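You operate a simulated robot arm through the tools that you are given. There is no shell and no other tool. Be economical: measure what you need, move in short steps, check, and stop when the job is done.

You run a simulated two-armed robot. Do the job below in one go: nothing can be reset, and whatever is moved stays where it is left.

Task
Fit the black block that matches the job card's wire size in the green edge unit.
Fine: shut its cover, turn its knob to twist and clamp it where it stands; leave the blue unit.
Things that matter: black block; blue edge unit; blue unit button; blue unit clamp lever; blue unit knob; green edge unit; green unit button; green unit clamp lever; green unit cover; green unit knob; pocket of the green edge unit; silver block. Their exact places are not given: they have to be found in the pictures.

Only the result counts: the job must be done as asked and must still hold three seconds after the hand-in. Knocking over, shifting, dropping, spilling or breaking anything else fails it. A push-on lid holds only when it is set on centred and level and pressed home; a screw cap is set on level and turned clockwise until tight.

Robot
Two 7-joint arms with fingered hands on one trunk, on a base that drives. Base frame: it is fixed to the floor where the robot stands at the start and does not move with it; the origin is under the middle of the robot, x ahead of it, y to its left, z up. Lengths are in mm, angles in rad, forces in N, time in s.
The left shoulder is at the start at [24, 172, 1323], the right one opposite. With the tool pointing down near the work surface each hand reaches from about 100 to 700 mm from the robot's upright axis, wherever it stands, measured 20 degrees to its own side. Places, roughly: blue edge unit [700, -900, 1100]; blue unit button [600, -800, 1100]; blue unit clamp lever [600, -1000, 1200]; blue unit knob [500, -1000, 1100]; green edge unit [700, 700, 1100]; green unit button [600, 900, 1100]; green unit clamp lever [700, 600, 1200]; green unit cover [700, 700, 1200]; green unit knob [500, 700, 1100]; pocket of the green edge unit [600, 700, 1100]. Payload 4 kg a hand.
The TCP of each hand is the grasp point between the finger pads, 26 mm short of the fingertips. In the tool frame z runs along the fingers and y along their closing line. The gripper opens to 132 mm. The gripper's body begins 73 mm behind the TCP. The gripper is a hand of 4 fingers: y runs from the thumb to the fingers, the wrist lies at [0, 0, -224] in the tool frame, and closing takes about 1.5 s.
Orientation is that of the tool frame in the base frame, as a unit quaternion [x, y, z, w]. With the fingers straight down and closing along the base's y, the tool's x points along the base's -x, its y along +y and its z along -z.

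Tools
- The arms move only by the tool drive_tool. It takes "left_rows", "right_rows" or both (then of equal length, played together; a hand with none holds still); each is a list that holds one entry, the list of rows, each a list of 6 numbers: the shift along the tool's x, y, z in cm, then the turn, a rotation vector about the tool's x, y, z in rad. In form: [[[tx, ty, tz, rx, ry, rz], ...]]. A call has 1 to 20 rows; each row is the pose to reach, as a shift and turn from the pose commanded when the call began, along the tool's axes at that moment. "left_grip" and "right_grip" are, for a hand that has rows, the gripper command, from -1 (shut) to 1 (fully open), values between in proportion, set as the call begins (left out, the last holds). Each row takes 0.2 s and may step no farther than 50 mm and 0.15 rad from the row before; otherwise, or with a gripper value out of range, the whole call is refused. A pose out of reach is approached as far as the arm can. The call stops where the force on the tool passes 80 N (or 10 N more than at its start, if that is more) or the arm is blocked; 0.2 s more then pass. The fingers move at their own pace (about 45 mm/s each) and stop on an object; they squeeze with about 28 N. The grip force told is the motor's: it shows also when the fingers shut on nothing. Time passes only in rows, and 0.2 s behind the last, so rows that repeat a pose let the fingers close. The reply holds the time, the measured pose of the TCP, the force on the tool along the base axes, the opening and the grip force, in the units named above and with some noise, with the torque about the TCP (base axes, N m) and any sound that the robot's microphone picked up.
- Cameras (640 x 400 px; columns grow to the right, rows downward): "scene" is now at [109.2, 33.4, 1539]; the picture's right is [0.27, -0.96, -0.00], its down [-0.35, -0.10, -0.93] and it looks along [0.90, 0.25, -0.36] (base axes); focal length 214 px, centre (320, 200). "left" rides on the left gripper at [-68, 2, -97] in its tool frame; the picture's right is [-0.02, -1.00, 0.00], its down [0.82, -0.02, -0.58] and it looks along [0.58, -0.01, 0.82] (tool axes); focal length 270 px, centre (320, 200). "right" rides on the right gripper at [68, 2, -97] in its tool frame; the picture's right is [-0.02, 1.00, 0.00], its down [-0.82, -0.02, -0.58] and it looks along [-0.58, -0.01, 0.82] (tool axes); focal length 270 px, centre (320, 200).
- grab_frame(camera): a new picture of that camera. It takes no simulated time.
- raise_lower(by): slides the trunk up (or, below 0, down) by that many mm; the arms and the scene camera ride with it, the base frame stays. It gives what a move gives, with no picture.
- drive_base(legs): drives the robot by 1 to 6 legs, each [ahead, turn to the left] in mm and rad, along the robot's own axes; the way and the turn of a leg run together, so that a leg with both is an arc; at most 1500 mm and 3.142 rad a leg. The arms and the cameras ride along, it lands a little off, and it stops where it bumps. It gives what a move gives.
- set_grasp(shape, hand): the hand has 4 fingers and takes this shape, open, in about a second: jaw (thumb against the fingers, like two jaws); tri (thumb and two fingers); tip (a fingertip pinch); poke (one finger out to press); point (the index stretched); flat (the hand flat); cup (the hand cupped); fist (a fist). The gripper value then closes the fingers along that shape, each until it touches; the sizes above hold for jaw. It gives what a move gives, with no picture.
- pan_tilt(pan, tilt): turns the head with the scene camera to pan (to the left, within 1.501 rad either way) and tilt (down, from -0.506 to 1.204), counted from straight ahead of the robot. It gives what a move gives.
- pixel_to_xyz(camera, pixels): for up to 12 pixels [column, row] of the newest picture of that camera ("zoom" is the newest enlarged one), the place [x, y, z] in the base frame of the surface seen there, good to about 2 mm, but the place of the scene camera against the robot may be out by one fixed shift of up to 25 mm in any direction. It takes no simulated time.
- inspect(camera, box): a new picture of the part [left, top, right, bottom] of that camera's present view, enlarged. It takes no simulated time.
- sign_off(): hands the job in; it is judged then, once.

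Work in short steps. Measure before you move; look again where a grasp or a placing could have gone wrong, and mend it. You have 80 turns and 58 pictures in all, those below and enlarged ones among them. Open the grippers and draw the arms clear of the work before you hand the job in, unless the task says otherwise; then end with one line.

The tools are called after "Call:" by a JSON object that holds its "name" and its "arguments". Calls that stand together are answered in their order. drive_tool: Moves the arms, as the interface text tells. Its arguments: {"type":"object","properties":{"left_rows":{"type":"array"},"left_grip":{"type":"number"},"right_rows":{"type":"array"},"right_grip":{"type":"number"}},"required":[]} The other tools are called the same way: raise_lower (by) slides the trunk up or down; set_grasp (shape, hand) gives the hand a shape; drive_base (legs) drives the base; pan_tilt (pan, tilt) turns the head that bears the scene camera; grab_frame (camera) takes a picture; pixel_to_xyz (camera, pixels) gives the place of the surface under pixels of a picture; inspect (camera, box) takes an enlarged picture of a part of a camera's view; sign_off () hands the job in.

At the start:

```text
clock: 0.0
left_position: [296.4, 367.9, 1496.4]
left_tcp_rot: [0.001, 1.0, 0.0, 0.0]
left_contact_force: [-0.1, -0.3, 0.4]
left_torque: [0.04, 0.01, -0.01]
left_grip_width: 131.8
left_gripper_force: 0.1
left_shape: jaw
right_position: [398.2, 26.4, 1540.6]
right_tcp_rot: [0.003, 1.0, 0.0, 0.0]
right_contact_force: [0.0, 0.2, 0.3]
right_torque: [0.0, -0.03, 0.0]
right_grip_width: 131.8
right_gripper_force: 0.0
right_shape: jaw
trunk travel left (down, up): [-550.0, 205.0]
robot x, y, heading: [-1.1, 4.1, -0.001]
head pan, tilt: [0.271, 0.368]
```

scene: 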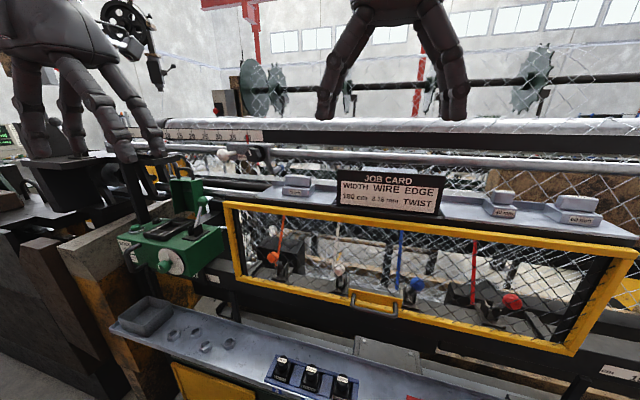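
right: 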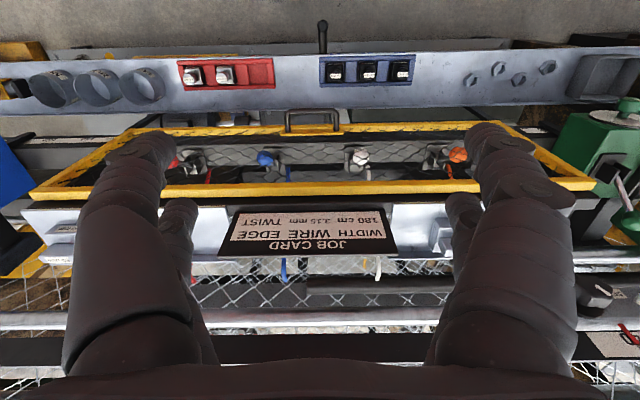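
left: 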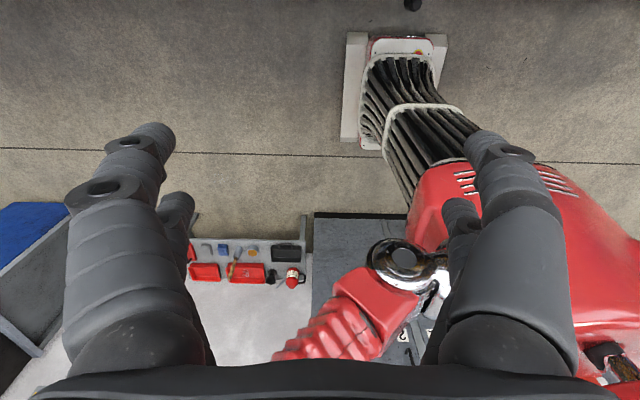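

The job card is at about (388,192) in the scene and the black blocks are in the blue rack at about (312,378). I enlarge both, plus the green unit at (175,235).

Call:
{"name": "inspect", "arguments": {"camera": "scene", "box": [320, 160, 460, 230]}}

Call:
{"name": "inspect", "arguments": {"camera": "right", "box": [160, 40, 440, 120]}}

Call:
{"name": "inspect", "arguments": {"camera": "scene", "box": [100, 160, 260, 300]}}

```text
4.57 times, centred on (390, 195) of scene
```

zoom: 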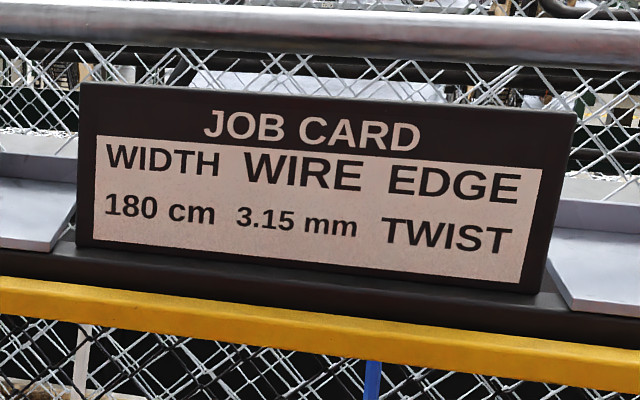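

```text
2.29 times, centred on (300, 80) of right
```

zoom: 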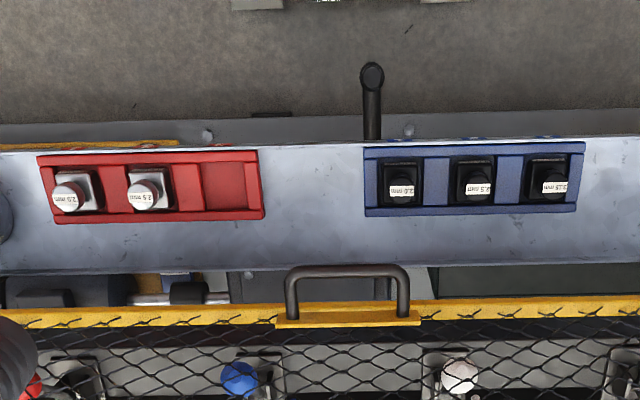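

```text
2.86 times, centred on (180, 230) of scene
```

zoom: 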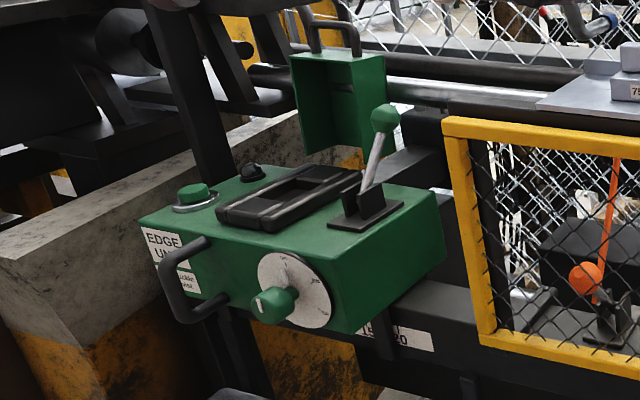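

The job asks for 3.15 mm wire. I zoom in on the black blocks' labels and locate everything.

Call:
{"name": "inspect", "arguments": {"camera": "scene", "box": [260, 340, 370, 400]}}

Call:
{"name": "inspect", "arguments": {"camera": "right", "box": [315, 50, 425, 95]}}

Call:
{"name": "pixel_to_xyz", "arguments": {"camera": "right", "pixels": [[335, 70], [368, 70], [401, 68], [322, 70], [412, 68], [385, 68], [385, 58], [385, 84], [300, 90], [344, 185], [310, 112], [620, 130]]}}

Call:
{"name": "pixel_to_xyz", "arguments": {"camera": "scene", "pixels": [[283, 364], [312, 376], [343, 382], [149, 226], [171, 261], [173, 228], [202, 200], [191, 223], [170, 240], [187, 195], [143, 258], [163, 217]]}}

```text
5.82 times, centred on (315, 370) of scene
```

zoom: 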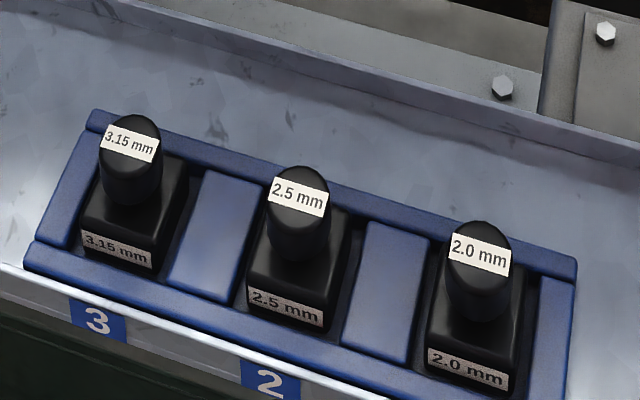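

```text
5.82 times, centred on (370, 72) of right
```

zoom: 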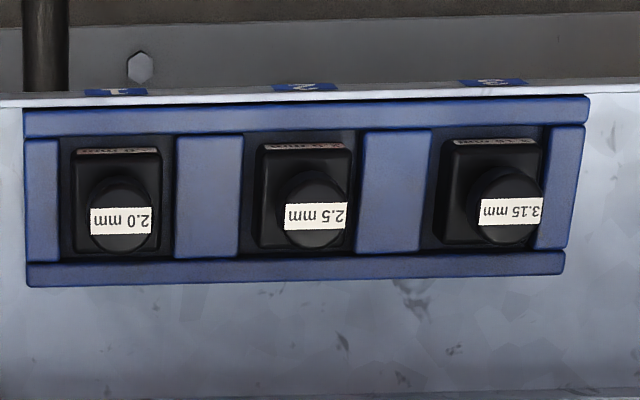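

```text
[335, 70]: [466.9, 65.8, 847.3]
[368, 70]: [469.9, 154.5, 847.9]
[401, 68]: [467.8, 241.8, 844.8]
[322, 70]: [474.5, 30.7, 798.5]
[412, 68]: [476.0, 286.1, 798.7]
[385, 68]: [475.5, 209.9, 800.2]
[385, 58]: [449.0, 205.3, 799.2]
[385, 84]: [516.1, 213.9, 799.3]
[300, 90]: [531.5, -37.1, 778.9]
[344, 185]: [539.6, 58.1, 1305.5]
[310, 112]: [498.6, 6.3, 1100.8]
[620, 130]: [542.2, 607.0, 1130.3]
```

```text
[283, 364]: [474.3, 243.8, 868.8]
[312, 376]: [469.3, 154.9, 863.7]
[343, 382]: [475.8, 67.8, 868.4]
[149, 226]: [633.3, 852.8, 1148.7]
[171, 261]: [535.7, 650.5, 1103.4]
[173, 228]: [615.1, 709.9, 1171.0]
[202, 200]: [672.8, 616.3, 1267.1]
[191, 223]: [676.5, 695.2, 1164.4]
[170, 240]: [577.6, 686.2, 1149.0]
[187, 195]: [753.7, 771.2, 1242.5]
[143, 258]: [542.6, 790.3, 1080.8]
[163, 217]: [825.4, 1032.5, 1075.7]
```

3.15 mm is the leftmost black block (about (468,243)). I check the cage and bench geometry near it and zoom in on the green unit before moving.

Call:
{"name": "pixel_to_xyz", "arguments": {"camera": "scene", "pixels": [[300, 289], [280, 208], [228, 240], [376, 300], [400, 330], [300, 325], [150, 310], [200, 345], [120, 240], [60, 200], [430, 200], [341, 197]]}}

Call:
{"name": "pixel_to_xyz", "arguments": {"camera": "right", "pixels": [[383, 226], [231, 241], [320, 128], [460, 128], [401, 72], [404, 72], [396, 64], [407, 74], [388, 68], [393, 68], [610, 120], [600, 160]]}}

Call:
{"name": "pan_tilt", "arguments": {"pan": 0.8, "tilt": 0.4}}

Call:
{"name": "grab_frame", "arguments": {"camera": "scene"}}

```text
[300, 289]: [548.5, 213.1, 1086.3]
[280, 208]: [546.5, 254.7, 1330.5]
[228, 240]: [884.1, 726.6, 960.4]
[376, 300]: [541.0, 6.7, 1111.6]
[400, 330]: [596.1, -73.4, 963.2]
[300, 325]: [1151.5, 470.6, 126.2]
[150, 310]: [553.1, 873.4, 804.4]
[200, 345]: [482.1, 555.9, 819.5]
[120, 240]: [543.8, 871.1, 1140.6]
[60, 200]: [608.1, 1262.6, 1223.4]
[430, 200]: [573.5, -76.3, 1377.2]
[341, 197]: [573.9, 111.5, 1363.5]
```

```text
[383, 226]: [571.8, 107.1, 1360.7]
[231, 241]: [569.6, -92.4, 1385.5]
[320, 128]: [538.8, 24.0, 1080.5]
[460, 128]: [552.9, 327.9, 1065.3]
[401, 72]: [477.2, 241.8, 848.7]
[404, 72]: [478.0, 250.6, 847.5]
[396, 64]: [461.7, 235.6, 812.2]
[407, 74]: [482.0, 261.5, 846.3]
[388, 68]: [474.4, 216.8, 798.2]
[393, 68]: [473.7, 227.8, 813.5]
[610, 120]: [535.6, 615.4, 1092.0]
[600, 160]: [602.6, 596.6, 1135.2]
```

```text
clock: 0.9
left_position: [296.7, 367.8, 1496.6]
left_tcp_rot: [0.001, 1.0, 0.001, -0.001]
left_contact_force: [0.0, -0.3, -0.1]
left_torque: [0.04, -0.02, -0.01]
left_grip_width: 131.9
left_gripper_force: 0.2
left_shape: jaw
right_position: [398.2, 26.5, 1540.8]
right_tcp_rot: [0.002, 1.0, 0.0, 0.0]
right_contact_force: [-0.3, -0.7, 0.2]
right_torque: [0.0, 0.02, 0.0]
right_grip_width: 132.2
right_gripper_force: 0.0
right_shape: jaw
trunk travel left (down, up): [-550.0, 205.0]
robot x, y, heading: [2.7, 0.6, 0.004]
head pan, tilt: [0.799, 0.4]
```

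```text
49 pictures are left
```

scene: 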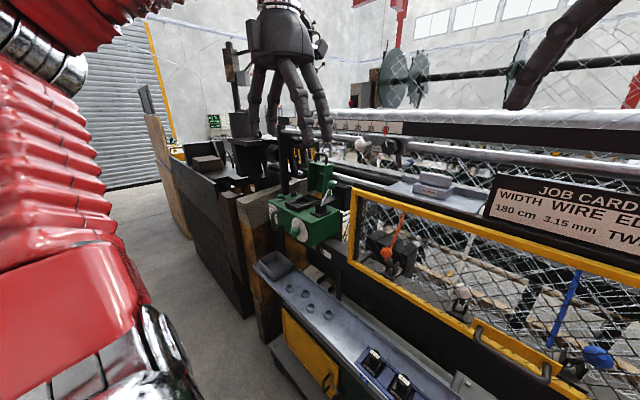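

The peg top is at about (475,243,848) and the cage frame stays at x≥538, z≥1065. I bring the left hand above the block with the fingers partly open and move the right hand aside.

Call:
{"name": "drive_tool", "arguments": {"left_rows": [[[-4.5, -3.1, 0, 0, 0, 0], [-9, -6.2, 0, 0, 0, 0], [-13.5, -9.3, 0, 0, 0, 0], [-17.7, -12.5, 2, 0, 0, 0], [-17.7, -12.5, 7, 0, 0, 0], [-17.7, -12.5, 12, 0, 0, 0], [-17.7, -12.5, 17, 0, 0, 0], [-17.7, -12.5, 22, 0, 0, 0], [-17.7, -12.5, 27, 0, 0, 0], [-17.7, -12.5, 32, 0, 0, 0], [-17.7, -12.5, 37, 0, 0, 0], [-17.7, -12.5, 42, 0, 0, 0], [-17.7, -12.5, 47, 0, 0, 0], [-17.7, -12.5, 52, 0, 0, 0], [-17.7, -12.5, 54.6, 0, 0, 0], [-17.7, -12.5, 54.6, 0, 0, 0]]], "left_grip": 0.1, "right_rows": [[[0, -4.5, 0, 0, 0, 0], [0, -9, 0, 0, 0, 0], [0, -13.5, 0, 0, 0, 0], [2, -18, 0, 0, 0, 0], [4, -22, 0, 0, 0, 0], [6, -25, 0, 0, 0, 0], [8, -25, 0, 0, 0, 0], [10, -25, 0, 0, 0, 0], [10, -25, 0, 0, 0, 0], [10, -25, 0, 0, 0, 0], [10, -25, 0, 0, 0, 0], [10, -25, 0, 0, 0, 0], [10, -25, 0, 0, 0, 0], [10, -25, 0, 0, 0, 0], [10, -25, 0, 0, 0, 0], [10, -25, 0, 0, 0, 0]]]}}

Call:
{"name": "grab_frame", "arguments": {"camera": "left"}}

```text
refused: row 1 steps farther than a row can; nothing moved
```

```text
48 pictures are left
```

left: 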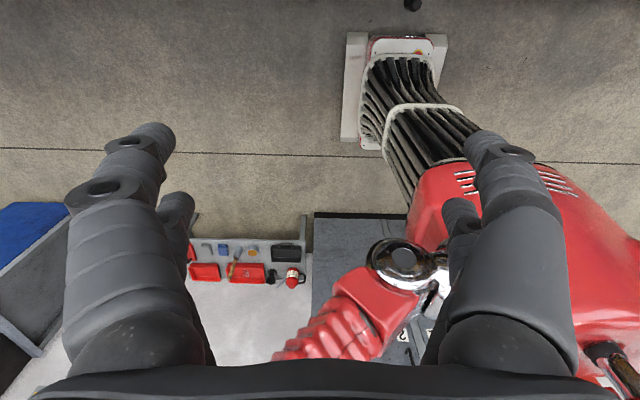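

The first row was 55 mm, too long; I resend it with shorter steps.

Call:
{"name": "drive_tool", "arguments": {"left_rows": [[[-3.6, -2.5, 0, 0, 0, 0], [-7.2, -5.0, 0, 0, 0, 0], [-10.8, -7.5, 0, 0, 0, 0], [-14.4, -10, 0, 0, 0, 0], [-17.7, -12.5, 1, 0, 0, 0], [-17.7, -12.5, 5.9, 0, 0, 0], [-17.7, -12.5, 10.8, 0, 0, 0], [-17.7, -12.5, 15.7, 0, 0, 0], [-17.7, -12.5, 20.6, 0, 0, 0], [-17.7, -12.5, 25.5, 0, 0, 0], [-17.7, -12.5, 30.4, 0, 0, 0], [-17.7, -12.5, 35.3, 0, 0, 0], [-17.7, -12.5, 40.2, 0, 0, 0], [-17.7, -12.5, 45.1, 0, 0, 0], [-17.7, -12.5, 50, 0, 0, 0], [-17.7, -12.5, 54.6, 0, 0, 0], [-17.7, -12.5, 54.6, 0, 0, 0]]], "left_grip": 0.1, "right_rows": [[[0, -4.5, 0, 0, 0, 0], [0, -9, 0, 0, 0, 0], [0, -13.5, 0, 0, 0, 0], [1, -18, 0, 0, 0, 0], [4, -21, 0, 0, 0, 0], [6, -24, 0, 0, 0, 0], [8, -25, 0, 0, 0, 0], [10, -25, 0, 0, 0, 0], [10, -25, 0, 0, 0, 0], [10, -25, 0, 0, 0, 0], [10, -25, 0, 0, 0, 0], [10, -25, 0, 0, 0, 0], [10, -25, 0, 0, 0, 0], [10, -25, 0, 0, 0, 0], [10, -25, 0, 0, 0, 0], [10, -25, 0, 0, 0, 0], [10, -25, 0, 0, 0, 0]]]}}

Call:
{"name": "grab_frame", "arguments": {"camera": "left"}}

```text
clock: 3.4
left_position: [477.5, 239.8, 1209.7]
left_tcp_rot: [0.001, 1.0, -0.006, 0.03]
left_contact_force: [-35.2, 0.5, 23.2]
left_torque: [-0.09, -5.29, 0.26]
left_grip_width: 72.6
left_gripper_force: 0.1
left_shape: jaw
left hand out of reach, approached as far as the arm can: row 5
right_position: [288.1, -222.8, 1542.6]
right_tcp_rot: [0.002, 1.0, 0.001, 0.002]
right_contact_force: [-0.2, 0.0, 0.3]
right_torque: [-0.04, 0.04, 0.0]
right_grip_width: 131.7
right_gripper_force: 0.0
right_shape: jaw
trunk travel left (down, up): [-550.0, 205.0]
robot x, y, heading: [5.6, 3.8, -0.001]
head pan, tilt: [0.799, 0.4]
stopped in row 12 (left hand): the force on the tool passed its limit at 114 N (the readings are from after the stop); the commanded pose is now the measured one
```

```text
47 pictures are left
```

left: 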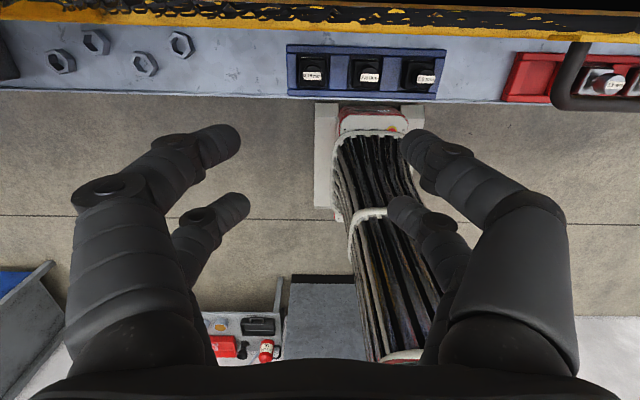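

The left hand stopped at z 1210: something on it (probably the camera, 68 mm ahead of the tool) met the cage frame. I back it off toward the robot and up. The right hand carries its camera on the robot side, so I will use that one.

Call:
{"name": "drive_tool", "arguments": {"left_rows": [[[3, 0, 0, 0, 0, 0], [7, 0, -2, 0, 0, 0], [11, 2, -5, 0, 0, 0], [15, 5, -7, 0, 0, 0], [18, 8, -9, 0, 0, 0], [20, 11, -12, 0, 0, 0], [20, 14, -15, 0, 0, 0], [20, 14, -15, 0, 0, 0]]]}}

Call:
{"name": "pan_tilt", "arguments": {"pan": 0.2, "tilt": 0.45}}

Call:
{"name": "grab_frame", "arguments": {"camera": "scene"}}

```text
refused: row 3 steps farther than a row can; nothing moved
```

```text
clock: 4.4
left_position: [476.7, 238.3, 1209.7]
left_tcp_rot: [0.0, 0.999, -0.005, 0.032]
left_contact_force: [-32.7, 0.8, 36.2]
left_torque: [-0.13, -6.3, 0.3]
left_grip_width: 72.8
left_gripper_force: 0.1
left_shape: jaw
right_position: [285.0, -224.4, 1543.7]
right_tcp_rot: [0.001, 1.0, 0.0, 0.004]
right_contact_force: [-1.1, 0.3, 0.1]
right_torque: [0.02, 0.01, -0.05]
right_grip_width: 131.7
right_gripper_force: 0.2
right_shape: jaw
trunk travel left (down, up): [-550.0, 205.0]
robot x, y, heading: [-0.2, 0.7, -0.001]
head pan, tilt: [0.201, 0.45]
```

```text
46 pictures are left
```

scene: 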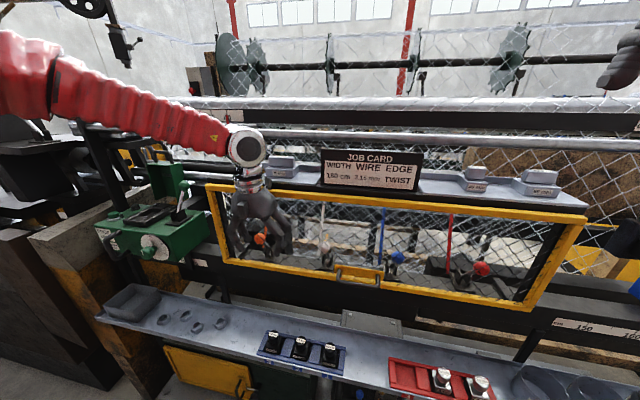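

The card and frame look unmoved; the wrist just touched the frame's top edge. I retract with smaller steps.

Call:
{"name": "drive_tool", "arguments": {"left_rows": [[[3, 0, 0, 0, 0, 0], [6.5, 0, -2, 0, 0, 0], [10, 1, -5, 0, 0, 0], [13, 4, -7, 0, 0, 0], [16, 7, -9, 0, 0, 0], [18, 10, -12, 0, 0, 0], [18, 12, -15, 0, 0, 0], [18, 12, -15, 0, 0, 0]]]}}

Call:
{"name": "drive_base", "arguments": {"legs": [[-80, 0], [0, 1.571], [400, 0], [0, -1.571], [80, 0]]}}

Call:
{"name": "grab_frame", "arguments": {"camera": "right"}}

```text
clock: 6.2
left_position: [297.3, 362.8, 1343.3]
left_tcp_rot: [0.001, 1.0, -0.005, 0.026]
left_contact_force: [-0.2, -0.1, -0.9]
left_torque: [0.01, 0.0, 0.03]
left_grip_width: 72.6
left_gripper_force: 0.0
left_shape: jaw
right_position: [297.0, -222.3, 1541.0]
right_tcp_rot: [0.002, 1.0, 0.001, 0.0]
right_contact_force: [0.4, -0.2, -0.4]
right_torque: [-0.01, 0.0, 0.05]
right_grip_width: 132.0
right_gripper_force: 0.1
right_shape: jaw
trunk travel left (down, up): [-550.0, 205.0]
robot x, y, heading: [-0.9, 2.1, -0.0]
head pan, tilt: [0.201, 0.45]
```

```text
clock: 11.6
left_position: [-443.6, 301.6, 1343.0]
left_tcp_rot: [0.707, -0.706, -0.011, -0.024]
left_contact_force: [-0.9, 0.2, -0.4]
left_torque: [-0.01, -0.04, 0.0]
left_grip_width: 72.6
left_gripper_force: 0.1
left_shape: jaw
right_position: [140.5, 300.7, 1542.2]
right_tcp_rot: [-0.706, 0.708, -0.001, 0.001]
right_contact_force: [-0.8, -0.4, 0.3]
right_torque: [-0.01, -0.07, 0.01]
right_grip_width: 132.0
right_gripper_force: 0.1
right_shape: jaw
trunk travel left (down, up): [-550.0, 205.0]
robot x, y, heading: [-23.7, 3.3, 1.563]
head pan, tilt: [0.201, 0.45]
stopped in leg 2: the robot was blocked; the commanded pose is now the measured one
```

```text
45 pictures are left
```

right: 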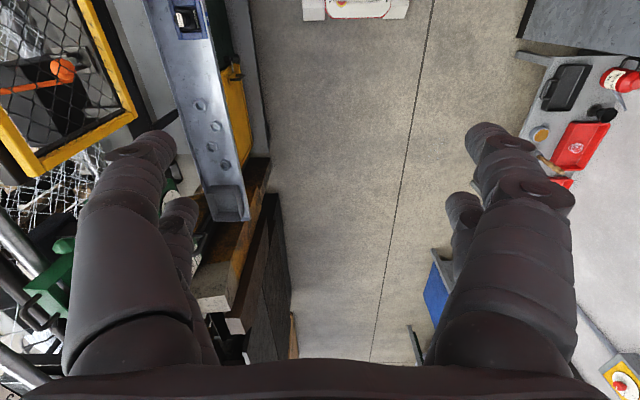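

The turn to face +y is essentially complete (heading 1.563). The aisle ahead looks clear in the right picture, so I drive ahead 400 and turn back.

Call:
{"name": "drive_base", "arguments": {"legs": [[400, 0], [0, -1.563]]}}

Call:
{"name": "grab_frame", "arguments": {"camera": "scene"}}

```text
clock: 18.4
left_position: [272.2, 819.5, 1345.6]
left_tcp_rot: [-0.012, 1.0, -0.003, 0.025]
left_contact_force: [0.1, -0.4, 0.4]
left_torque: [0.03, -0.04, 0.03]
left_grip_width: 72.5
left_gripper_force: 0.1
left_shape: jaw
right_position: [286.1, 234.4, 1542.1]
right_tcp_rot: [-0.01, 1.0, 0.002, 0.001]
right_contact_force: [-1.5, 0.0, 0.7]
right_torque: [0.03, -0.12, -0.02]
right_grip_width: 132.2
right_gripper_force: 0.1
right_shape: jaw
trunk travel left (down, up): [-550.0, 205.0]
robot x, y, heading: [-15.9, 455.8, 0.023]
head pan, tilt: [0.201, 0.45]
stopped in leg 2: the robot was blocked; the commanded pose is now the measured one
```

```text
44 pictures are left
```

scene: 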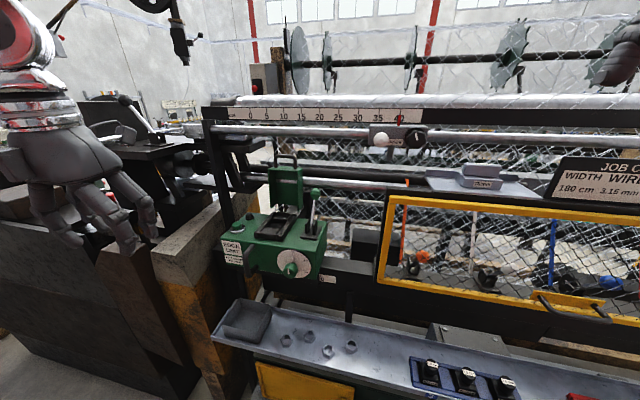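

The robot now stands at (-16,456), so the block is about 23° to the right at 535 mm. I lower the trunk so the right forearm comes in from behind rather than over the cage, after drawing the left hand back.

Call:
{"name": "drive_tool", "arguments": {"left_rows": [[[3, 0, -3, 0, 0, 0], [6, 0, -6, 0, 0, 0], [9, 0, -9, 0, 0, 0], [11, 0, -12, 0, 0, 0]]]}}

Call:
{"name": "raise_lower", "arguments": {"by": -250}}

Call:
{"name": "drive_tool", "arguments": {"right_rows": [[[-4, 0, 2, 0, 0, 0.02], [-8, 0, 4, 0, 0, 0.02], [-12, 0.5, 6, 0, 0, 0.02], [-15, 0.7, 9, 0, 0, 0.02], [-16, 0.8, 13, 0, 0, 0.02], [-17, 0.8, 17, 0, 0, 0.02], [-17, 0.8, 21, 0, 0, 0.02], [-17, 0.8, 25, 0, 0, 0.02], [-17, 0.8, 29, 0, 0, 0.02], [-17, 0.8, 29, 0, 0, 0.02]]], "right_grip": 0.1}}

Call:
{"name": "grab_frame", "arguments": {"camera": "right"}}

```text
clock: 19.4
left_position: [152.3, 819.7, 1459.9]
left_tcp_rot: [-0.013, 1.0, -0.004, 0.026]
left_contact_force: [0.0, -0.9, 0.1]
left_torque: [0.04, -0.01, -0.01]
left_grip_width: 72.7
left_gripper_force: 0.0
left_shape: jaw
right_position: [283.5, 237.3, 1541.8]
right_tcp_rot: [-0.01, 1.0, 0.001, 0.001]
right_contact_force: [-0.5, -0.1, 0.1]
right_torque: [0.04, -0.04, -0.04]
right_grip_width: 131.9
right_gripper_force: 0.0
right_shape: jaw
trunk travel left (down, up): [-550.0, 205.0]
robot x, y, heading: [-19.4, 452.7, 0.02]
head pan, tilt: [0.201, 0.45]
```

```text
clock: 22.0
left_position: [155.0, 822.7, 1208.8]
left_tcp_rot: [-0.012, 1.0, -0.006, 0.025]
left_contact_force: [0.2, -0.6, 0.1]
left_torque: [0.03, 0.02, -0.01]
left_grip_width: 72.7
left_gripper_force: 0.0
left_shape: jaw
right_position: [328.6, 241.3, 1265.5]
right_tcp_rot: [-0.011, 0.999, -0.001, -0.048]
right_contact_force: [0.4, 0.0, 0.5]
right_torque: [-0.04, -0.03, -0.01]
right_grip_width: 132.2
right_gripper_force: 0.1
right_shape: jaw
trunk travel left (down, up): [-300.0, 455.0]
robot x, y, heading: [-22.1, 459.0, 0.016]
head pan, tilt: [0.201, 0.45]
```

```text
clock: 24.2
left_position: [156.1, 822.2, 1208.6]
left_tcp_rot: [-0.012, 1.0, -0.005, 0.025]
left_contact_force: [-0.1, 0.2, -0.3]
left_torque: [0.01, 0.01, -0.01]
left_grip_width: 72.6
left_gripper_force: 0.1
left_shape: jaw
right_position: [472.4, 251.7, 959.8]
right_tcp_rot: [-0.001, 0.999, -0.001, -0.048]
right_contact_force: [-0.3, -0.2, 0.2]
right_torque: [-0.01, -0.01, 0.0]
right_grip_width: 72.9
right_gripper_force: 0.0
right_shape: jaw
trunk travel left (down, up): [-300.0, 455.0]
robot x, y, heading: [-14.8, 458.3, 0.017]
head pan, tilt: [0.201, 0.45]
```

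```text
43 pictures are left
```

right: 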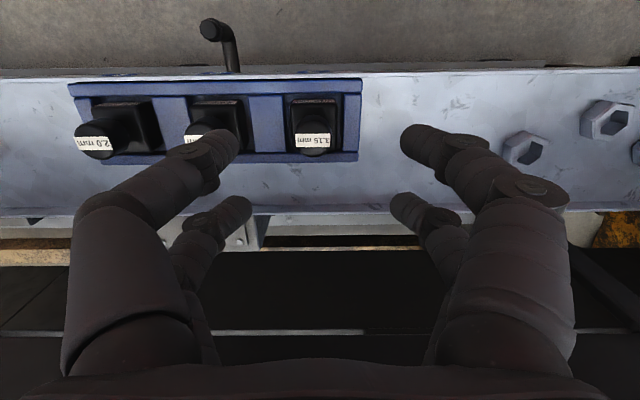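

The right hand sees the 3.15 block at (316,128); the fingers lean about 0.1 rad. I measure the peg and block.

Call:
{"name": "pixel_to_xyz", "arguments": {"camera": "right", "pixels": [[313, 140], [296, 141], [330, 141], [313, 152], [313, 148], [316, 118], [316, 103], [291, 110], [337, 110], [350, 130], [313, 132], [270, 120]]}}

Call:
{"name": "inspect", "arguments": {"camera": "right", "box": [260, 80, 380, 170]}}

```text
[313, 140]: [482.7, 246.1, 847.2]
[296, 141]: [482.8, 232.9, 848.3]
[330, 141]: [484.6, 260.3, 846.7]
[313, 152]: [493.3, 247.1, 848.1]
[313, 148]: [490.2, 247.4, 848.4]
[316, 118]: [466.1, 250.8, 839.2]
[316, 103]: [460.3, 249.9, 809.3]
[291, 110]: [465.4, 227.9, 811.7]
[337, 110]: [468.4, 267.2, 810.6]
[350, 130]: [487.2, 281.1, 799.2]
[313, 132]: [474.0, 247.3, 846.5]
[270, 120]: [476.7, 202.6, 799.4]
```

```text
4.44 times, centred on (320, 125) of right
```

zoom: 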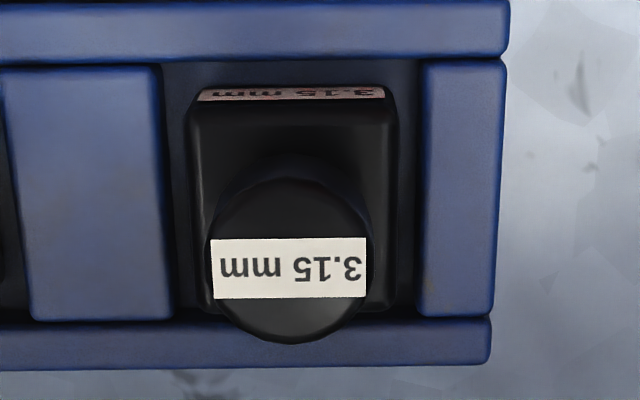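

The peg top centre is about (480,247,848), 28 mm across, with the block top at z 811. I straighten the hand and go to 50 mm above the grasp.

Call:
{"name": "drive_tool", "arguments": {"right_rows": [[[-0.4, -0.2, 2, 0, -0.05, 0], [-1.0, -0.4, 4.5, 0, -0.096, 0], [-1.34, -0.47, 5.9, 0, -0.096, 0], [-1.34, -0.47, 5.9, 0, -0.096, 0], [-1.34, -0.47, 5.9, 0, -0.096, 0]]]}}

Call:
{"name": "grab_frame", "arguments": {"camera": "right"}}

```text
clock: 25.4
left_position: [156.2, 822.0, 1208.6]
left_tcp_rot: [-0.012, 1.0, -0.005, 0.026]
left_contact_force: [0.5, -0.2, -0.3]
left_torque: [0.04, 0.0, -0.01]
left_grip_width: 72.4
left_gripper_force: 0.0
left_shape: jaw
right_position: [479.6, 248.3, 899.1]
right_tcp_rot: [-0.001, 1.0, -0.001, 0.001]
right_contact_force: [-0.4, -0.9, -0.7]
right_torque: [0.02, 0.0, -0.02]
right_grip_width: 73.1
right_gripper_force: 0.1
right_shape: jaw
trunk travel left (down, up): [-300.0, 455.0]
robot x, y, heading: [-17.5, 457.8, 0.02]
head pan, tilt: [0.201, 0.45]
```

```text
41 pictures are left
```

right: 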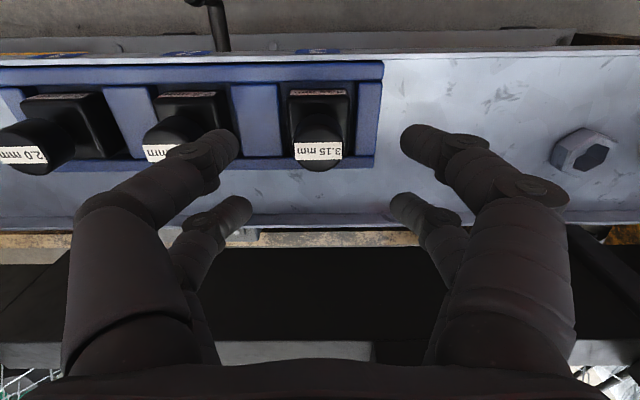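

The peg is centred between the fingers, but the jaw's finger pairs are about ±22 mm apart along x, wide for a 28 mm peg. I back up and look at the "tri" shape.

Call:
{"name": "drive_tool", "arguments": {"right_rows": [[[0, 0, -4, 0, 0, 0]]]}}

Call:
{"name": "set_grasp", "arguments": {"hand": "right", "shape": "tri"}}

Call:
{"name": "grab_frame", "arguments": {"camera": "right"}}

Call:
{"name": "set_grasp", "arguments": {"hand": "right", "shape": "tip"}}

Call:
{"name": "grab_frame", "arguments": {"camera": "right"}}

```text
clock: 25.8
left_position: [155.0, 823.4, 1209.3]
left_tcp_rot: [-0.011, 1.0, -0.005, 0.025]
left_contact_force: [-0.4, -0.4, -0.5]
left_torque: [0.06, -0.01, -0.01]
left_grip_width: 72.7
left_gripper_force: 0.0
left_shape: jaw
right_position: [480.4, 247.4, 940.1]
right_tcp_rot: [0.0, 1.0, -0.001, 0.0]
right_contact_force: [0.0, 0.5, 0.0]
right_torque: [0.01, -0.02, 0.0]
right_grip_width: 73.3
right_gripper_force: 0.0
right_shape: jaw
trunk travel left (down, up): [-300.0, 455.0]
robot x, y, heading: [-14.4, 458.5, 0.017]
head pan, tilt: [0.201, 0.45]
```

```text
clock: 26.7
left_position: [156.6, 821.0, 1208.7]
left_tcp_rot: [-0.012, 1.0, -0.005, 0.025]
left_contact_force: [0.7, -0.3, 0.3]
left_torque: [-0.03, 0.02, 0.05]
left_grip_width: 72.7
left_gripper_force: 0.0
left_shape: jaw
right_position: [479.7, 247.1, 939.5]
right_tcp_rot: [-0.002, 1.0, 0.0, 0.0]
right_contact_force: [-0.7, 0.1, 0.0]
right_torque: [0.0, -0.01, -0.01]
right_grip_width: 131.9
right_gripper_force: 0.2
right_shape: tri
trunk travel left (down, up): [-300.0, 455.0]
robot x, y, heading: [-18.9, 454.8, 0.021]
head pan, tilt: [0.201, 0.45]
```

```text
40 pictures are left
```

right: 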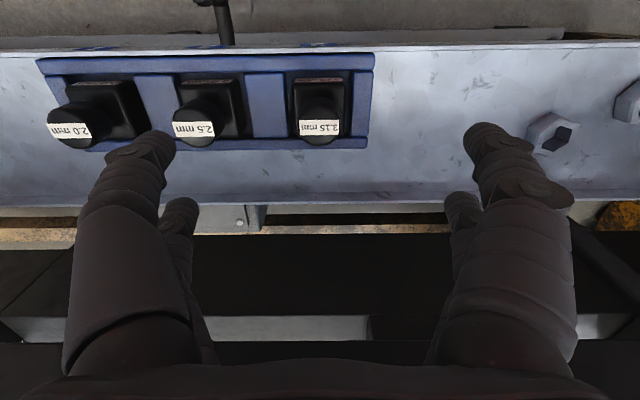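

```text
clock: 27.6
left_position: [156.3, 822.1, 1209.0]
left_tcp_rot: [-0.011, 1.0, -0.005, 0.025]
left_contact_force: [-0.3, 0.6, 0.1]
left_torque: [-0.02, 0.02, 0.01]
left_grip_width: 72.7
left_gripper_force: 0.0
left_shape: jaw
right_position: [479.7, 247.5, 938.2]
right_tcp_rot: [-0.002, 1.0, -0.001, 0.0]
right_contact_force: [-0.3, -0.2, 0.2]
right_torque: [0.03, 0.02, 0.02]
right_grip_width: 131.7
right_gripper_force: 0.1
right_shape: tip
trunk travel left (down, up): [-300.0, 455.0]
robot x, y, heading: [-19.3, 456.9, 0.021]
head pan, tilt: [0.201, 0.45]
```

```text
39 pictures are left
```

right: 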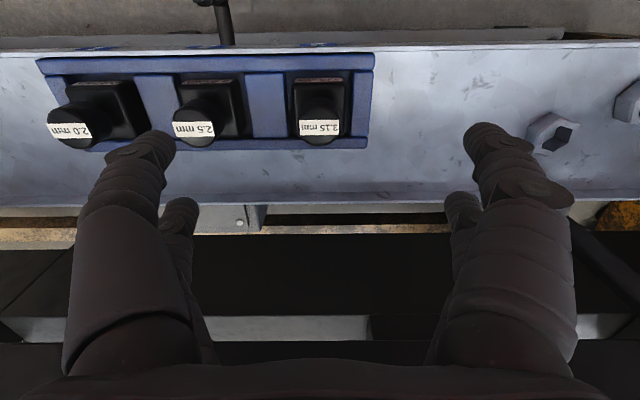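

Open, all the shapes look alike. I close the "tip" shape in the air to see how the fingertips meet.

Call:
{"name": "drive_tool", "arguments": {"right_rows": [[[0, 0, 0, 0, 0, 0], [0, 0, 0, 0, 0, 0], [0, 0, 0, 0, 0, 0], [0, 0, 0, 0, 0, 0], [0, 0, 0, 0, 0, 0], [0, 0, 0, 0, 0, 0], [0, 0, 0, 0, 0, 0], [0, 0, 0, 0, 0, 0]]], "right_grip": -0.6}}

Call:
{"name": "grab_frame", "arguments": {"camera": "right"}}

```text
clock: 29.4
left_position: [155.8, 822.7, 1210.2]
left_tcp_rot: [-0.012, 1.0, -0.005, 0.026]
left_contact_force: [-0.2, 0.1, -0.9]
left_torque: [0.0, -0.05, -0.02]
left_grip_width: 72.7
left_gripper_force: 0.0
left_shape: jaw
right_position: [479.7, 249.2, 938.1]
right_tcp_rot: [-0.002, 1.0, -0.001, 0.001]
right_contact_force: [0.0, -0.4, -0.5]
right_torque: [0.0, 0.0, 0.0]
right_grip_width: 26.7
right_gripper_force: 0.0
right_shape: tip
trunk travel left (down, up): [-300.0, 455.0]
robot x, y, heading: [-16.6, 456.3, 0.018]
head pan, tilt: [0.201, 0.45]
```

```text
38 pictures are left
```

right: 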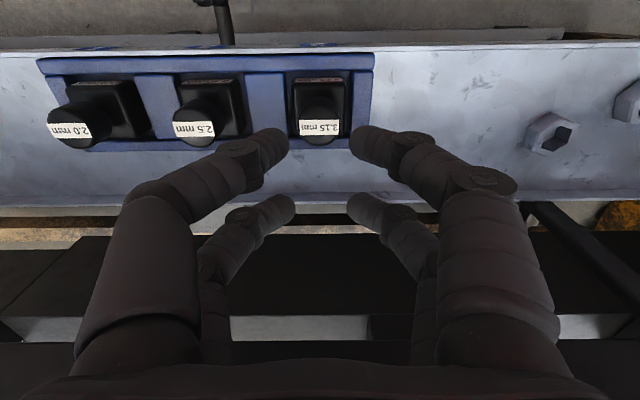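

The real pads may be the stated 20 mm jaws, so I go back to jaw and try the peg directly; the grip width will show what was caught.

Call:
{"name": "set_grasp", "arguments": {"hand": "right", "shape": "jaw"}}

Call:
{"name": "drive_tool", "arguments": {"right_rows": [[[0, -0.1, 0, 0, 0, 0], [0, -0.1, 0, 0, 0, 0], [0, -0.1, 0, 0, 0, 0], [0, -0.1, 0, 0, 0, 0], [0, -0.1, 3, 0, 0, 0], [0, -0.1, 6, 0, 0, 0], [0, -0.1, 8, 0, 0, 0], [0, -0.1, 9.5, 0, 0, 0], [0, -0.1, 9.5, 0, 0, 0]]], "right_grip": 0.0}}

Call:
{"name": "drive_tool", "arguments": {"right_rows": [[[0, 0, 0, 0, 0, 0], [0, 0, 0, 0, 0, 0], [0, 0, 0, 0, 0, 0], [0, 0, 0, 0, 0, 0], [0, 0, 0, 0, 0, 0], [0, 0, 0, 0, 0, 0]]], "right_grip": -1}}

Call:
{"name": "grab_frame", "arguments": {"camera": "right"}}

```text
clock: 30.3
left_position: [156.0, 823.1, 1209.9]
left_tcp_rot: [-0.013, 1.0, -0.005, 0.025]
left_contact_force: [0.2, -0.2, -0.2]
left_torque: [0.02, -0.03, 0.01]
left_grip_width: 72.5
left_gripper_force: 0.1
left_shape: jaw
right_position: [479.5, 246.6, 938.4]
right_tcp_rot: [-0.001, 1.0, -0.001, 0.001]
right_contact_force: [0.9, 0.2, 0.0]
right_torque: [0.0, -0.04, -0.01]
right_grip_width: 131.9
right_gripper_force: 0.1
right_shape: jaw
trunk travel left (down, up): [-300.0, 455.0]
robot x, y, heading: [-15.6, 455.1, 0.016]
head pan, tilt: [0.201, 0.45]
```

```text
clock: 32.3
left_position: [156.3, 822.7, 1209.2]
left_tcp_rot: [-0.012, 1.0, -0.005, 0.026]
left_contact_force: [-0.1, 0.4, -0.5]
left_torque: [0.05, 0.0, -0.01]
left_grip_width: 72.4
left_gripper_force: 0.1
left_shape: jaw
right_position: [479.9, 245.6, 844.6]
right_tcp_rot: [-0.001, 1.0, 0.0, 0.001]
right_contact_force: [-0.3, -0.9, 0.5]
right_torque: [0.04, 0.04, -0.01]
right_grip_width: 66.5
right_gripper_force: 0.1
right_shape: jaw
trunk travel left (down, up): [-300.0, 455.0]
robot x, y, heading: [-14.9, 457.6, 0.017]
head pan, tilt: [0.201, 0.45]
```

```text
clock: 33.7
left_position: [156.5, 822.7, 1209.8]
left_tcp_rot: [-0.012, 1.0, -0.005, 0.025]
left_contact_force: [0.5, 1.1, -0.3]
left_torque: [0.02, 0.01, 0.0]
left_grip_width: 72.7
left_gripper_force: 0.2
left_shape: jaw
right_position: [480.9, 245.3, 844.7]
right_tcp_rot: [-0.001, 1.0, 0.0, 0.0]
right_contact_force: [0.2, 0.5, -4.9]
right_torque: [0.03, 0.05, 0.02]
right_grip_width: 1.4
right_gripper_force: 28.3
right_shape: jaw
trunk travel left (down, up): [-300.0, 455.0]
robot x, y, heading: [-16.6, 455.5, 0.02]
head pan, tilt: [0.201, 0.45]
```

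```text
37 pictures are left
```

right: 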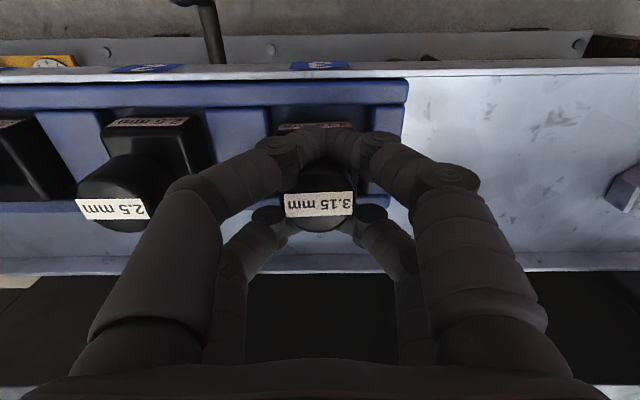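

The two finger pairs closed on either side of the peg, so the visible pairs at x ±22 are real. I reopen, shift the hand 22 mm toward the robot so the far pair faces the peg, and close again.

Call:
{"name": "drive_tool", "arguments": {"right_rows": [[[0, 0, 0, 0, 0, 0], [0, 0, 0, 0, 0, 0], [0, 0, 0, 0, 0, 0], [0, 0, 0, 0, 0, 0], [0, 0.1, 0, 0, 0, 0], [1, 0.15, 0, 0, 0, 0], [2.2, 0.15, 0, 0, 0, 0], [2.2, 0.15, 0, 0, 0, 0]]], "right_grip": 0.0}}

Call:
{"name": "drive_tool", "arguments": {"right_rows": [[[0, 0, 0, 0, 0, 0], [0, 0, 0, 0, 0, 0], [0, 0, 0, 0, 0, 0], [0, 0, 0, 0, 0, 0], [0, 0, 0, 0, 0, 0], [0, 0, 0, 0, 0, 0]]], "right_grip": -1}}

Call:
{"name": "grab_frame", "arguments": {"camera": "right"}}

```text
clock: 35.5
left_position: [156.9, 821.8, 1207.4]
left_tcp_rot: [-0.012, 1.0, -0.005, 0.025]
left_contact_force: [0.5, 0.4, 0.7]
left_torque: [-0.01, 0.03, 0.02]
left_grip_width: 72.6
left_gripper_force: 0.0
left_shape: jaw
right_position: [457.2, 248.3, 845.6]
right_tcp_rot: [-0.002, 1.0, 0.0, 0.001]
right_contact_force: [0.6, 0.1, -0.2]
right_torque: [0.03, 0.01, 0.0]
right_grip_width: 65.4
right_gripper_force: 0.1
right_shape: jaw
trunk travel left (down, up): [-300.0, 455.0]
robot x, y, heading: [-21.3, 457.5, 0.02]
head pan, tilt: [0.201, 0.45]
```

```text
clock: 36.9
left_position: [156.5, 822.7, 1209.4]
left_tcp_rot: [-0.012, 1.0, -0.005, 0.026]
left_contact_force: [-0.9, -0.1, -0.4]
left_torque: [-0.02, -0.02, -0.05]
left_grip_width: 72.8
left_gripper_force: 0.1
left_shape: jaw
right_position: [459.4, 249.0, 843.9]
right_tcp_rot: [-0.002, 1.0, -0.001, 0.001]
right_contact_force: [0.8, 1.3, -5.7]
right_torque: [0.06, 0.09, 0.02]
right_grip_width: 0.0
right_gripper_force: 28.2
right_shape: jaw
trunk travel left (down, up): [-300.0, 455.0]
robot x, y, heading: [-12.7, 457.6, 0.019]
head pan, tilt: [0.201, 0.45]
```

```text
36 pictures are left
```

right: 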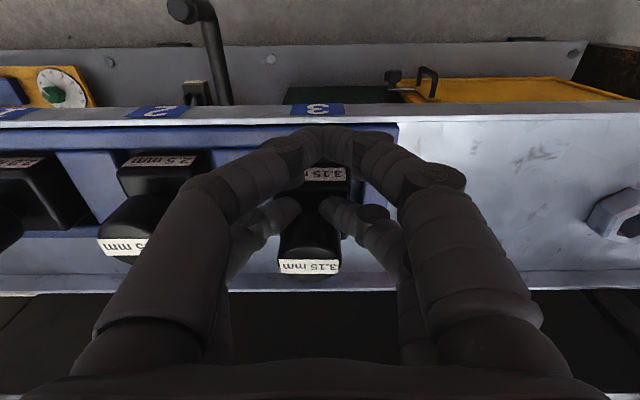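

The far pair now sits on both sides of the peg at about (310,220). I lift 60 mm slowly and look.

Call:
{"name": "drive_tool", "arguments": {"right_rows": [[[0, 0, -1, 0, 0, 0], [0, 0, -2, 0, 0, 0], [0, 0, -4, 0, 0, 0], [0, 0, -6, 0, 0, 0], [0, 0, -6, 0, 0, 0]]]}}

Call:
{"name": "grab_frame", "arguments": {"camera": "right"}}

```text
clock: 38.1
left_position: [156.6, 821.4, 1208.7]
left_tcp_rot: [-0.012, 1.0, -0.005, 0.026]
left_contact_force: [-0.2, -0.2, -0.3]
left_torque: [0.0, 0.01, 0.0]
left_grip_width: 72.7
left_gripper_force: 0.0
left_shape: jaw
right_position: [457.4, 248.3, 904.9]
right_tcp_rot: [-0.002, 1.0, 0.0, 0.001]
right_contact_force: [-0.4, 0.4, -4.9]
right_torque: [0.02, 0.17, -0.03]
right_grip_width: 0.1
right_gripper_force: 27.9
right_shape: jaw
trunk travel left (down, up): [-300.0, 455.0]
robot x, y, heading: [-17.4, 454.4, 0.022]
head pan, tilt: [0.201, 0.45]
```

```text
35 pictures are left
```

right: 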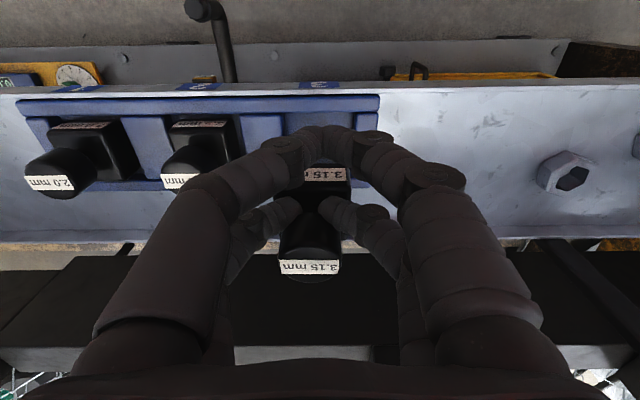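

The 3.15 block is lifted cleanly, hanging upright from the far finger pair. I retract the hand, raise the trunk, and drive over to about y=900 so the green unit lies about 20° to the right.

Call:
{"name": "drive_tool", "arguments": {"right_rows": [[[3, 0, -2, 0, 0, 0], [6, 0, -5, 0, 0, 0], [9, 0, -8, 0, 0, 0], [12, 0, -11, 0, 0, 0], [14, 0, -14, 0, 0, 0], [15, 0, -17, 0, 0, 0], [15, 0, -17, 0, 0, 0]]]}}

Call:
{"name": "raise_lower", "arguments": {"by": 250}}

Call:
{"name": "drive_base", "arguments": {"legs": [[0, 1.55], [440, 0], [0, -1.57]]}}

Call:
{"name": "grab_frame", "arguments": {"camera": "right"}}

```text
clock: 39.7
left_position: [156.0, 822.6, 1208.3]
left_tcp_rot: [-0.012, 1.0, -0.005, 0.026]
left_contact_force: [-0.3, -0.1, -0.4]
left_torque: [-0.03, 0.03, 0.02]
left_grip_width: 72.7
left_gripper_force: 0.0
left_shape: jaw
right_position: [308.4, 247.6, 1075.6]
right_tcp_rot: [-0.001, 1.0, -0.001, 0.0]
right_contact_force: [0.6, -0.7, -5.3]
right_torque: [0.05, 0.18, 0.0]
right_grip_width: 0.0
right_gripper_force: 28.3
right_shape: jaw
trunk travel left (down, up): [-300.0, 455.0]
robot x, y, heading: [-18.2, 458.2, 0.02]
head pan, tilt: [0.201, 0.45]
```

```text
clock: 42.3
left_position: [156.8, 822.7, 1458.7]
left_tcp_rot: [-0.012, 1.0, -0.006, 0.025]
left_contact_force: [-0.3, -0.3, -0.7]
left_torque: [0.01, 0.02, -0.02]
left_grip_width: 72.9
left_gripper_force: 0.1
left_shape: jaw
right_position: [307.7, 247.4, 1325.1]
right_tcp_rot: [-0.002, 1.0, -0.001, 0.0]
right_contact_force: [-0.3, 0.7, -5.3]
right_torque: [-0.01, 0.15, 0.04]
right_grip_width: 0.0
right_gripper_force: 27.9
right_shape: jaw
trunk travel left (down, up): [-550.0, 205.0]
robot x, y, heading: [-13.9, 454.7, 0.02]
head pan, tilt: [0.201, 0.45]
```

```text
clock: 44.7
left_position: [-88.5, 852.4, 1460.3]
left_tcp_rot: [-0.313, 0.949, 0.003, 0.026]
left_contact_force: [0.1, -0.1, 0.4]
left_torque: [-0.02, -0.01, -0.01]
left_grip_width: 72.2
left_gripper_force: 0.1
left_shape: jaw
right_position: [366.7, 468.7, 1326.0]
right_tcp_rot: [-0.302, 0.953, 0.0, 0.001]
right_contact_force: [0.5, 0.1, 0.4]
right_torque: [0.04, -0.01, 0.03]
right_grip_width: 0.0
right_gripper_force: 28.4
right_shape: jaw
trunk travel left (down, up): [-550.0, 205.0]
robot x, y, heading: [-2.9, 435.8, 0.633]
head pan, tilt: [0.201, 0.45]
stopped in leg 1: the robot was blocked; the commanded pose is now the measured one
```

```text
34 pictures are left
```

right: 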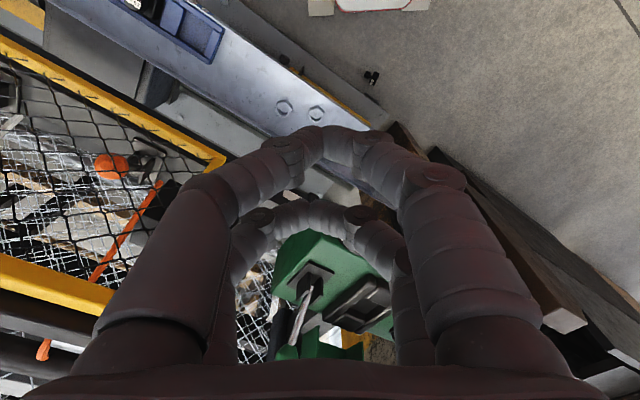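

The hand's force reading fell from -5.3 to 0: the block has slipped out. There is a small black object on the floor at (371,77); I zoom in and measure it.

Call:
{"name": "inspect", "arguments": {"camera": "right", "box": [330, 50, 420, 106]}}

Call:
{"name": "pixel_to_xyz", "arguments": {"camera": "right", "pixels": [[372, 76], [369, 74], [375, 80], [372, 72], [385, 90], [340, 6], [375, 110], [250, 70]]}}

```text
7.11 times, centred on (375, 78) of right
```

zoom: 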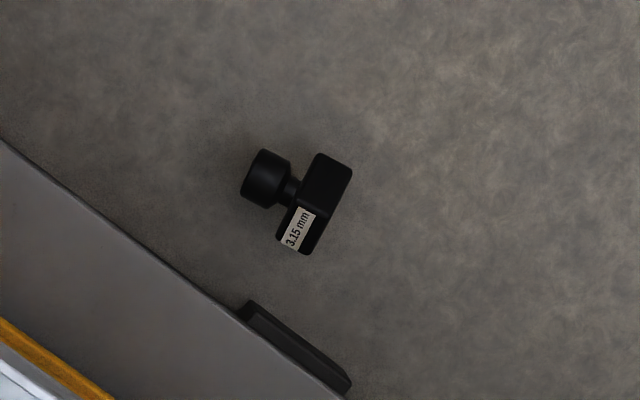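

```text
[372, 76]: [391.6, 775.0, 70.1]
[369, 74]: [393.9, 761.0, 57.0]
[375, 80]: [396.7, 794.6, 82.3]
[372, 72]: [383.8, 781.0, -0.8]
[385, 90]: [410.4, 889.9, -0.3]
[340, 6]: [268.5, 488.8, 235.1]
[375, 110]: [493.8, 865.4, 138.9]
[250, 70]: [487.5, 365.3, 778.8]
```

The peg turns out to be a mushroom knob with a narrow neck, and at that moment the block was still dropping (z≈70) near (392,775). I turn the head down there to see where it comes to rest.

Call:
{"name": "pan_tilt", "arguments": {"pan": 0.1, "tilt": 1.0}}

Call:
{"name": "grab_frame", "arguments": {"camera": "scene"}}

```text
clock: 45.7
left_position: [-87.7, 852.4, 1459.9]
left_tcp_rot: [-0.312, 0.95, 0.003, 0.026]
left_contact_force: [0.5, 0.1, 1.0]
left_torque: [0.0, -0.03, 0.0]
left_grip_width: 72.8
left_gripper_force: 0.1
left_shape: jaw
right_position: [366.8, 469.5, 1325.3]
right_tcp_rot: [-0.302, 0.953, 0.0, 0.001]
right_contact_force: [0.4, 0.3, 0.5]
right_torque: [0.0, 0.02, -0.03]
right_grip_width: 0.0
right_gripper_force: 28.2
right_shape: jaw
trunk travel left (down, up): [-550.0, 205.0]
robot x, y, heading: [-8.6, 437.8, 0.635]
head pan, tilt: [0.099, 1.0]
```

```text
32 pictures are left
```

scene: 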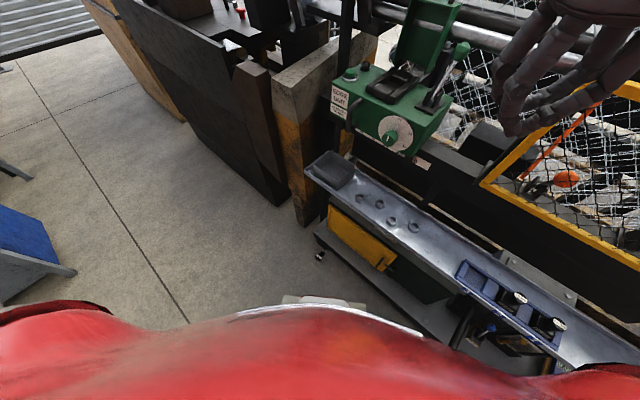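

The block lies at (320,256) beside the bench plinth, on the floor. I zoom and measure it.

Call:
{"name": "inspect", "arguments": {"camera": "scene", "box": [280, 230, 360, 280]}}

Call:
{"name": "pixel_to_xyz", "arguments": {"camera": "scene", "pixels": [[320, 256], [318, 253], [322, 259], [310, 265], [340, 265], [316, 232], [300, 225], [300, 298], [400, 322], [330, 225], [330, 315], [286, 206]]}}

```text
8.00 times, centred on (320, 255) of scene
```

zoom: 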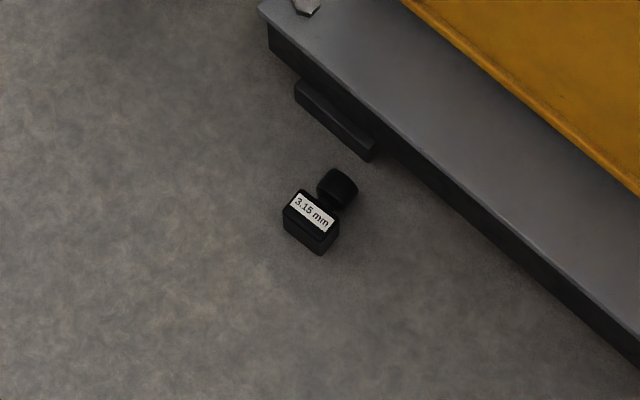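

```text
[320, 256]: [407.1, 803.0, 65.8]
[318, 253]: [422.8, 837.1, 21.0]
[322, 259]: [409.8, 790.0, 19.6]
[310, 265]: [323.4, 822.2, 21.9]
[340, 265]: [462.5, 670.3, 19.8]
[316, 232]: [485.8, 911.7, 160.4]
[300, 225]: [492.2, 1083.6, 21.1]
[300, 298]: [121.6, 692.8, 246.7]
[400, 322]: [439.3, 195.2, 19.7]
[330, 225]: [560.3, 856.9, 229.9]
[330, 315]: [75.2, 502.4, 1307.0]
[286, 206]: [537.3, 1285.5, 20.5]
```

Scene z reads 20 mm high (floor at 20), so the block lies on its side around (407,800). A spot near (0,900) would let the right arm reach both the block and the pocket without driving again. I check what blocked the base by looking with the left camera.

Call:
{"name": "grab_frame", "arguments": {"camera": "left"}}

Call:
{"name": "pixel_to_xyz", "arguments": {"camera": "scene", "pixels": [[20, 225], [60, 270], [10, 300], [20, 178], [100, 305], [40, 305], [360, 310], [290, 300], [268, 195], [210, 110]]}}

```text
30 pictures are left
```

left: 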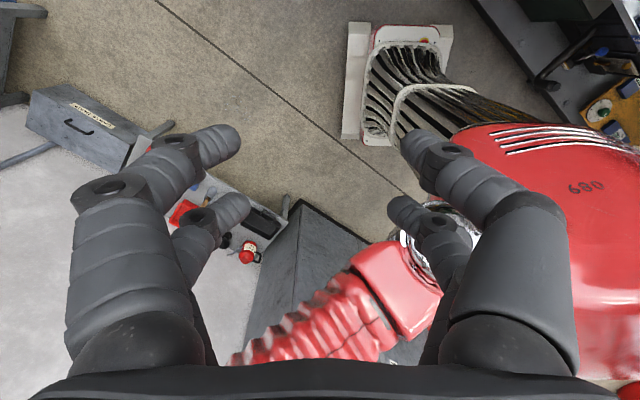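

```text
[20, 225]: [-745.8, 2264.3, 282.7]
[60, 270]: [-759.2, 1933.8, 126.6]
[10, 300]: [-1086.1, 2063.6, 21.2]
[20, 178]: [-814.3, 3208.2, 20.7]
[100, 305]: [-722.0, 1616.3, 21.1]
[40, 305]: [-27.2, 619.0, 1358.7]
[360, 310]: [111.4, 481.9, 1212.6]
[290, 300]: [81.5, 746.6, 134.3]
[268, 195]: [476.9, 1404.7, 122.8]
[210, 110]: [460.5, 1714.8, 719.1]
```

There is a grey cabinet close behind the robot at (310,260). I measure its edges and the base's own outline.

Call:
{"name": "pixel_to_xyz", "arguments": {"camera": "left", "pixels": [[302, 205], [330, 220], [280, 270], [350, 245], [400, 345], [85, 110], [240, 255], [285, 205], [410, 130], [370, 40], [355, 130], [140, 160]]}}

```text
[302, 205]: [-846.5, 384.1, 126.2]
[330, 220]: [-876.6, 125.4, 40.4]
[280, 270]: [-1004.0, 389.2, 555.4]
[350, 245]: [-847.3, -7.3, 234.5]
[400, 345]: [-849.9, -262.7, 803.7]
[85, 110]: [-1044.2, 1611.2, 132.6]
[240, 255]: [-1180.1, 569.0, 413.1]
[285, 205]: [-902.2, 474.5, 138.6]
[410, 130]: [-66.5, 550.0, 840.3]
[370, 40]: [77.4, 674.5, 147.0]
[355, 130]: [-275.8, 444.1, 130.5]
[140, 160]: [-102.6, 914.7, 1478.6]
```

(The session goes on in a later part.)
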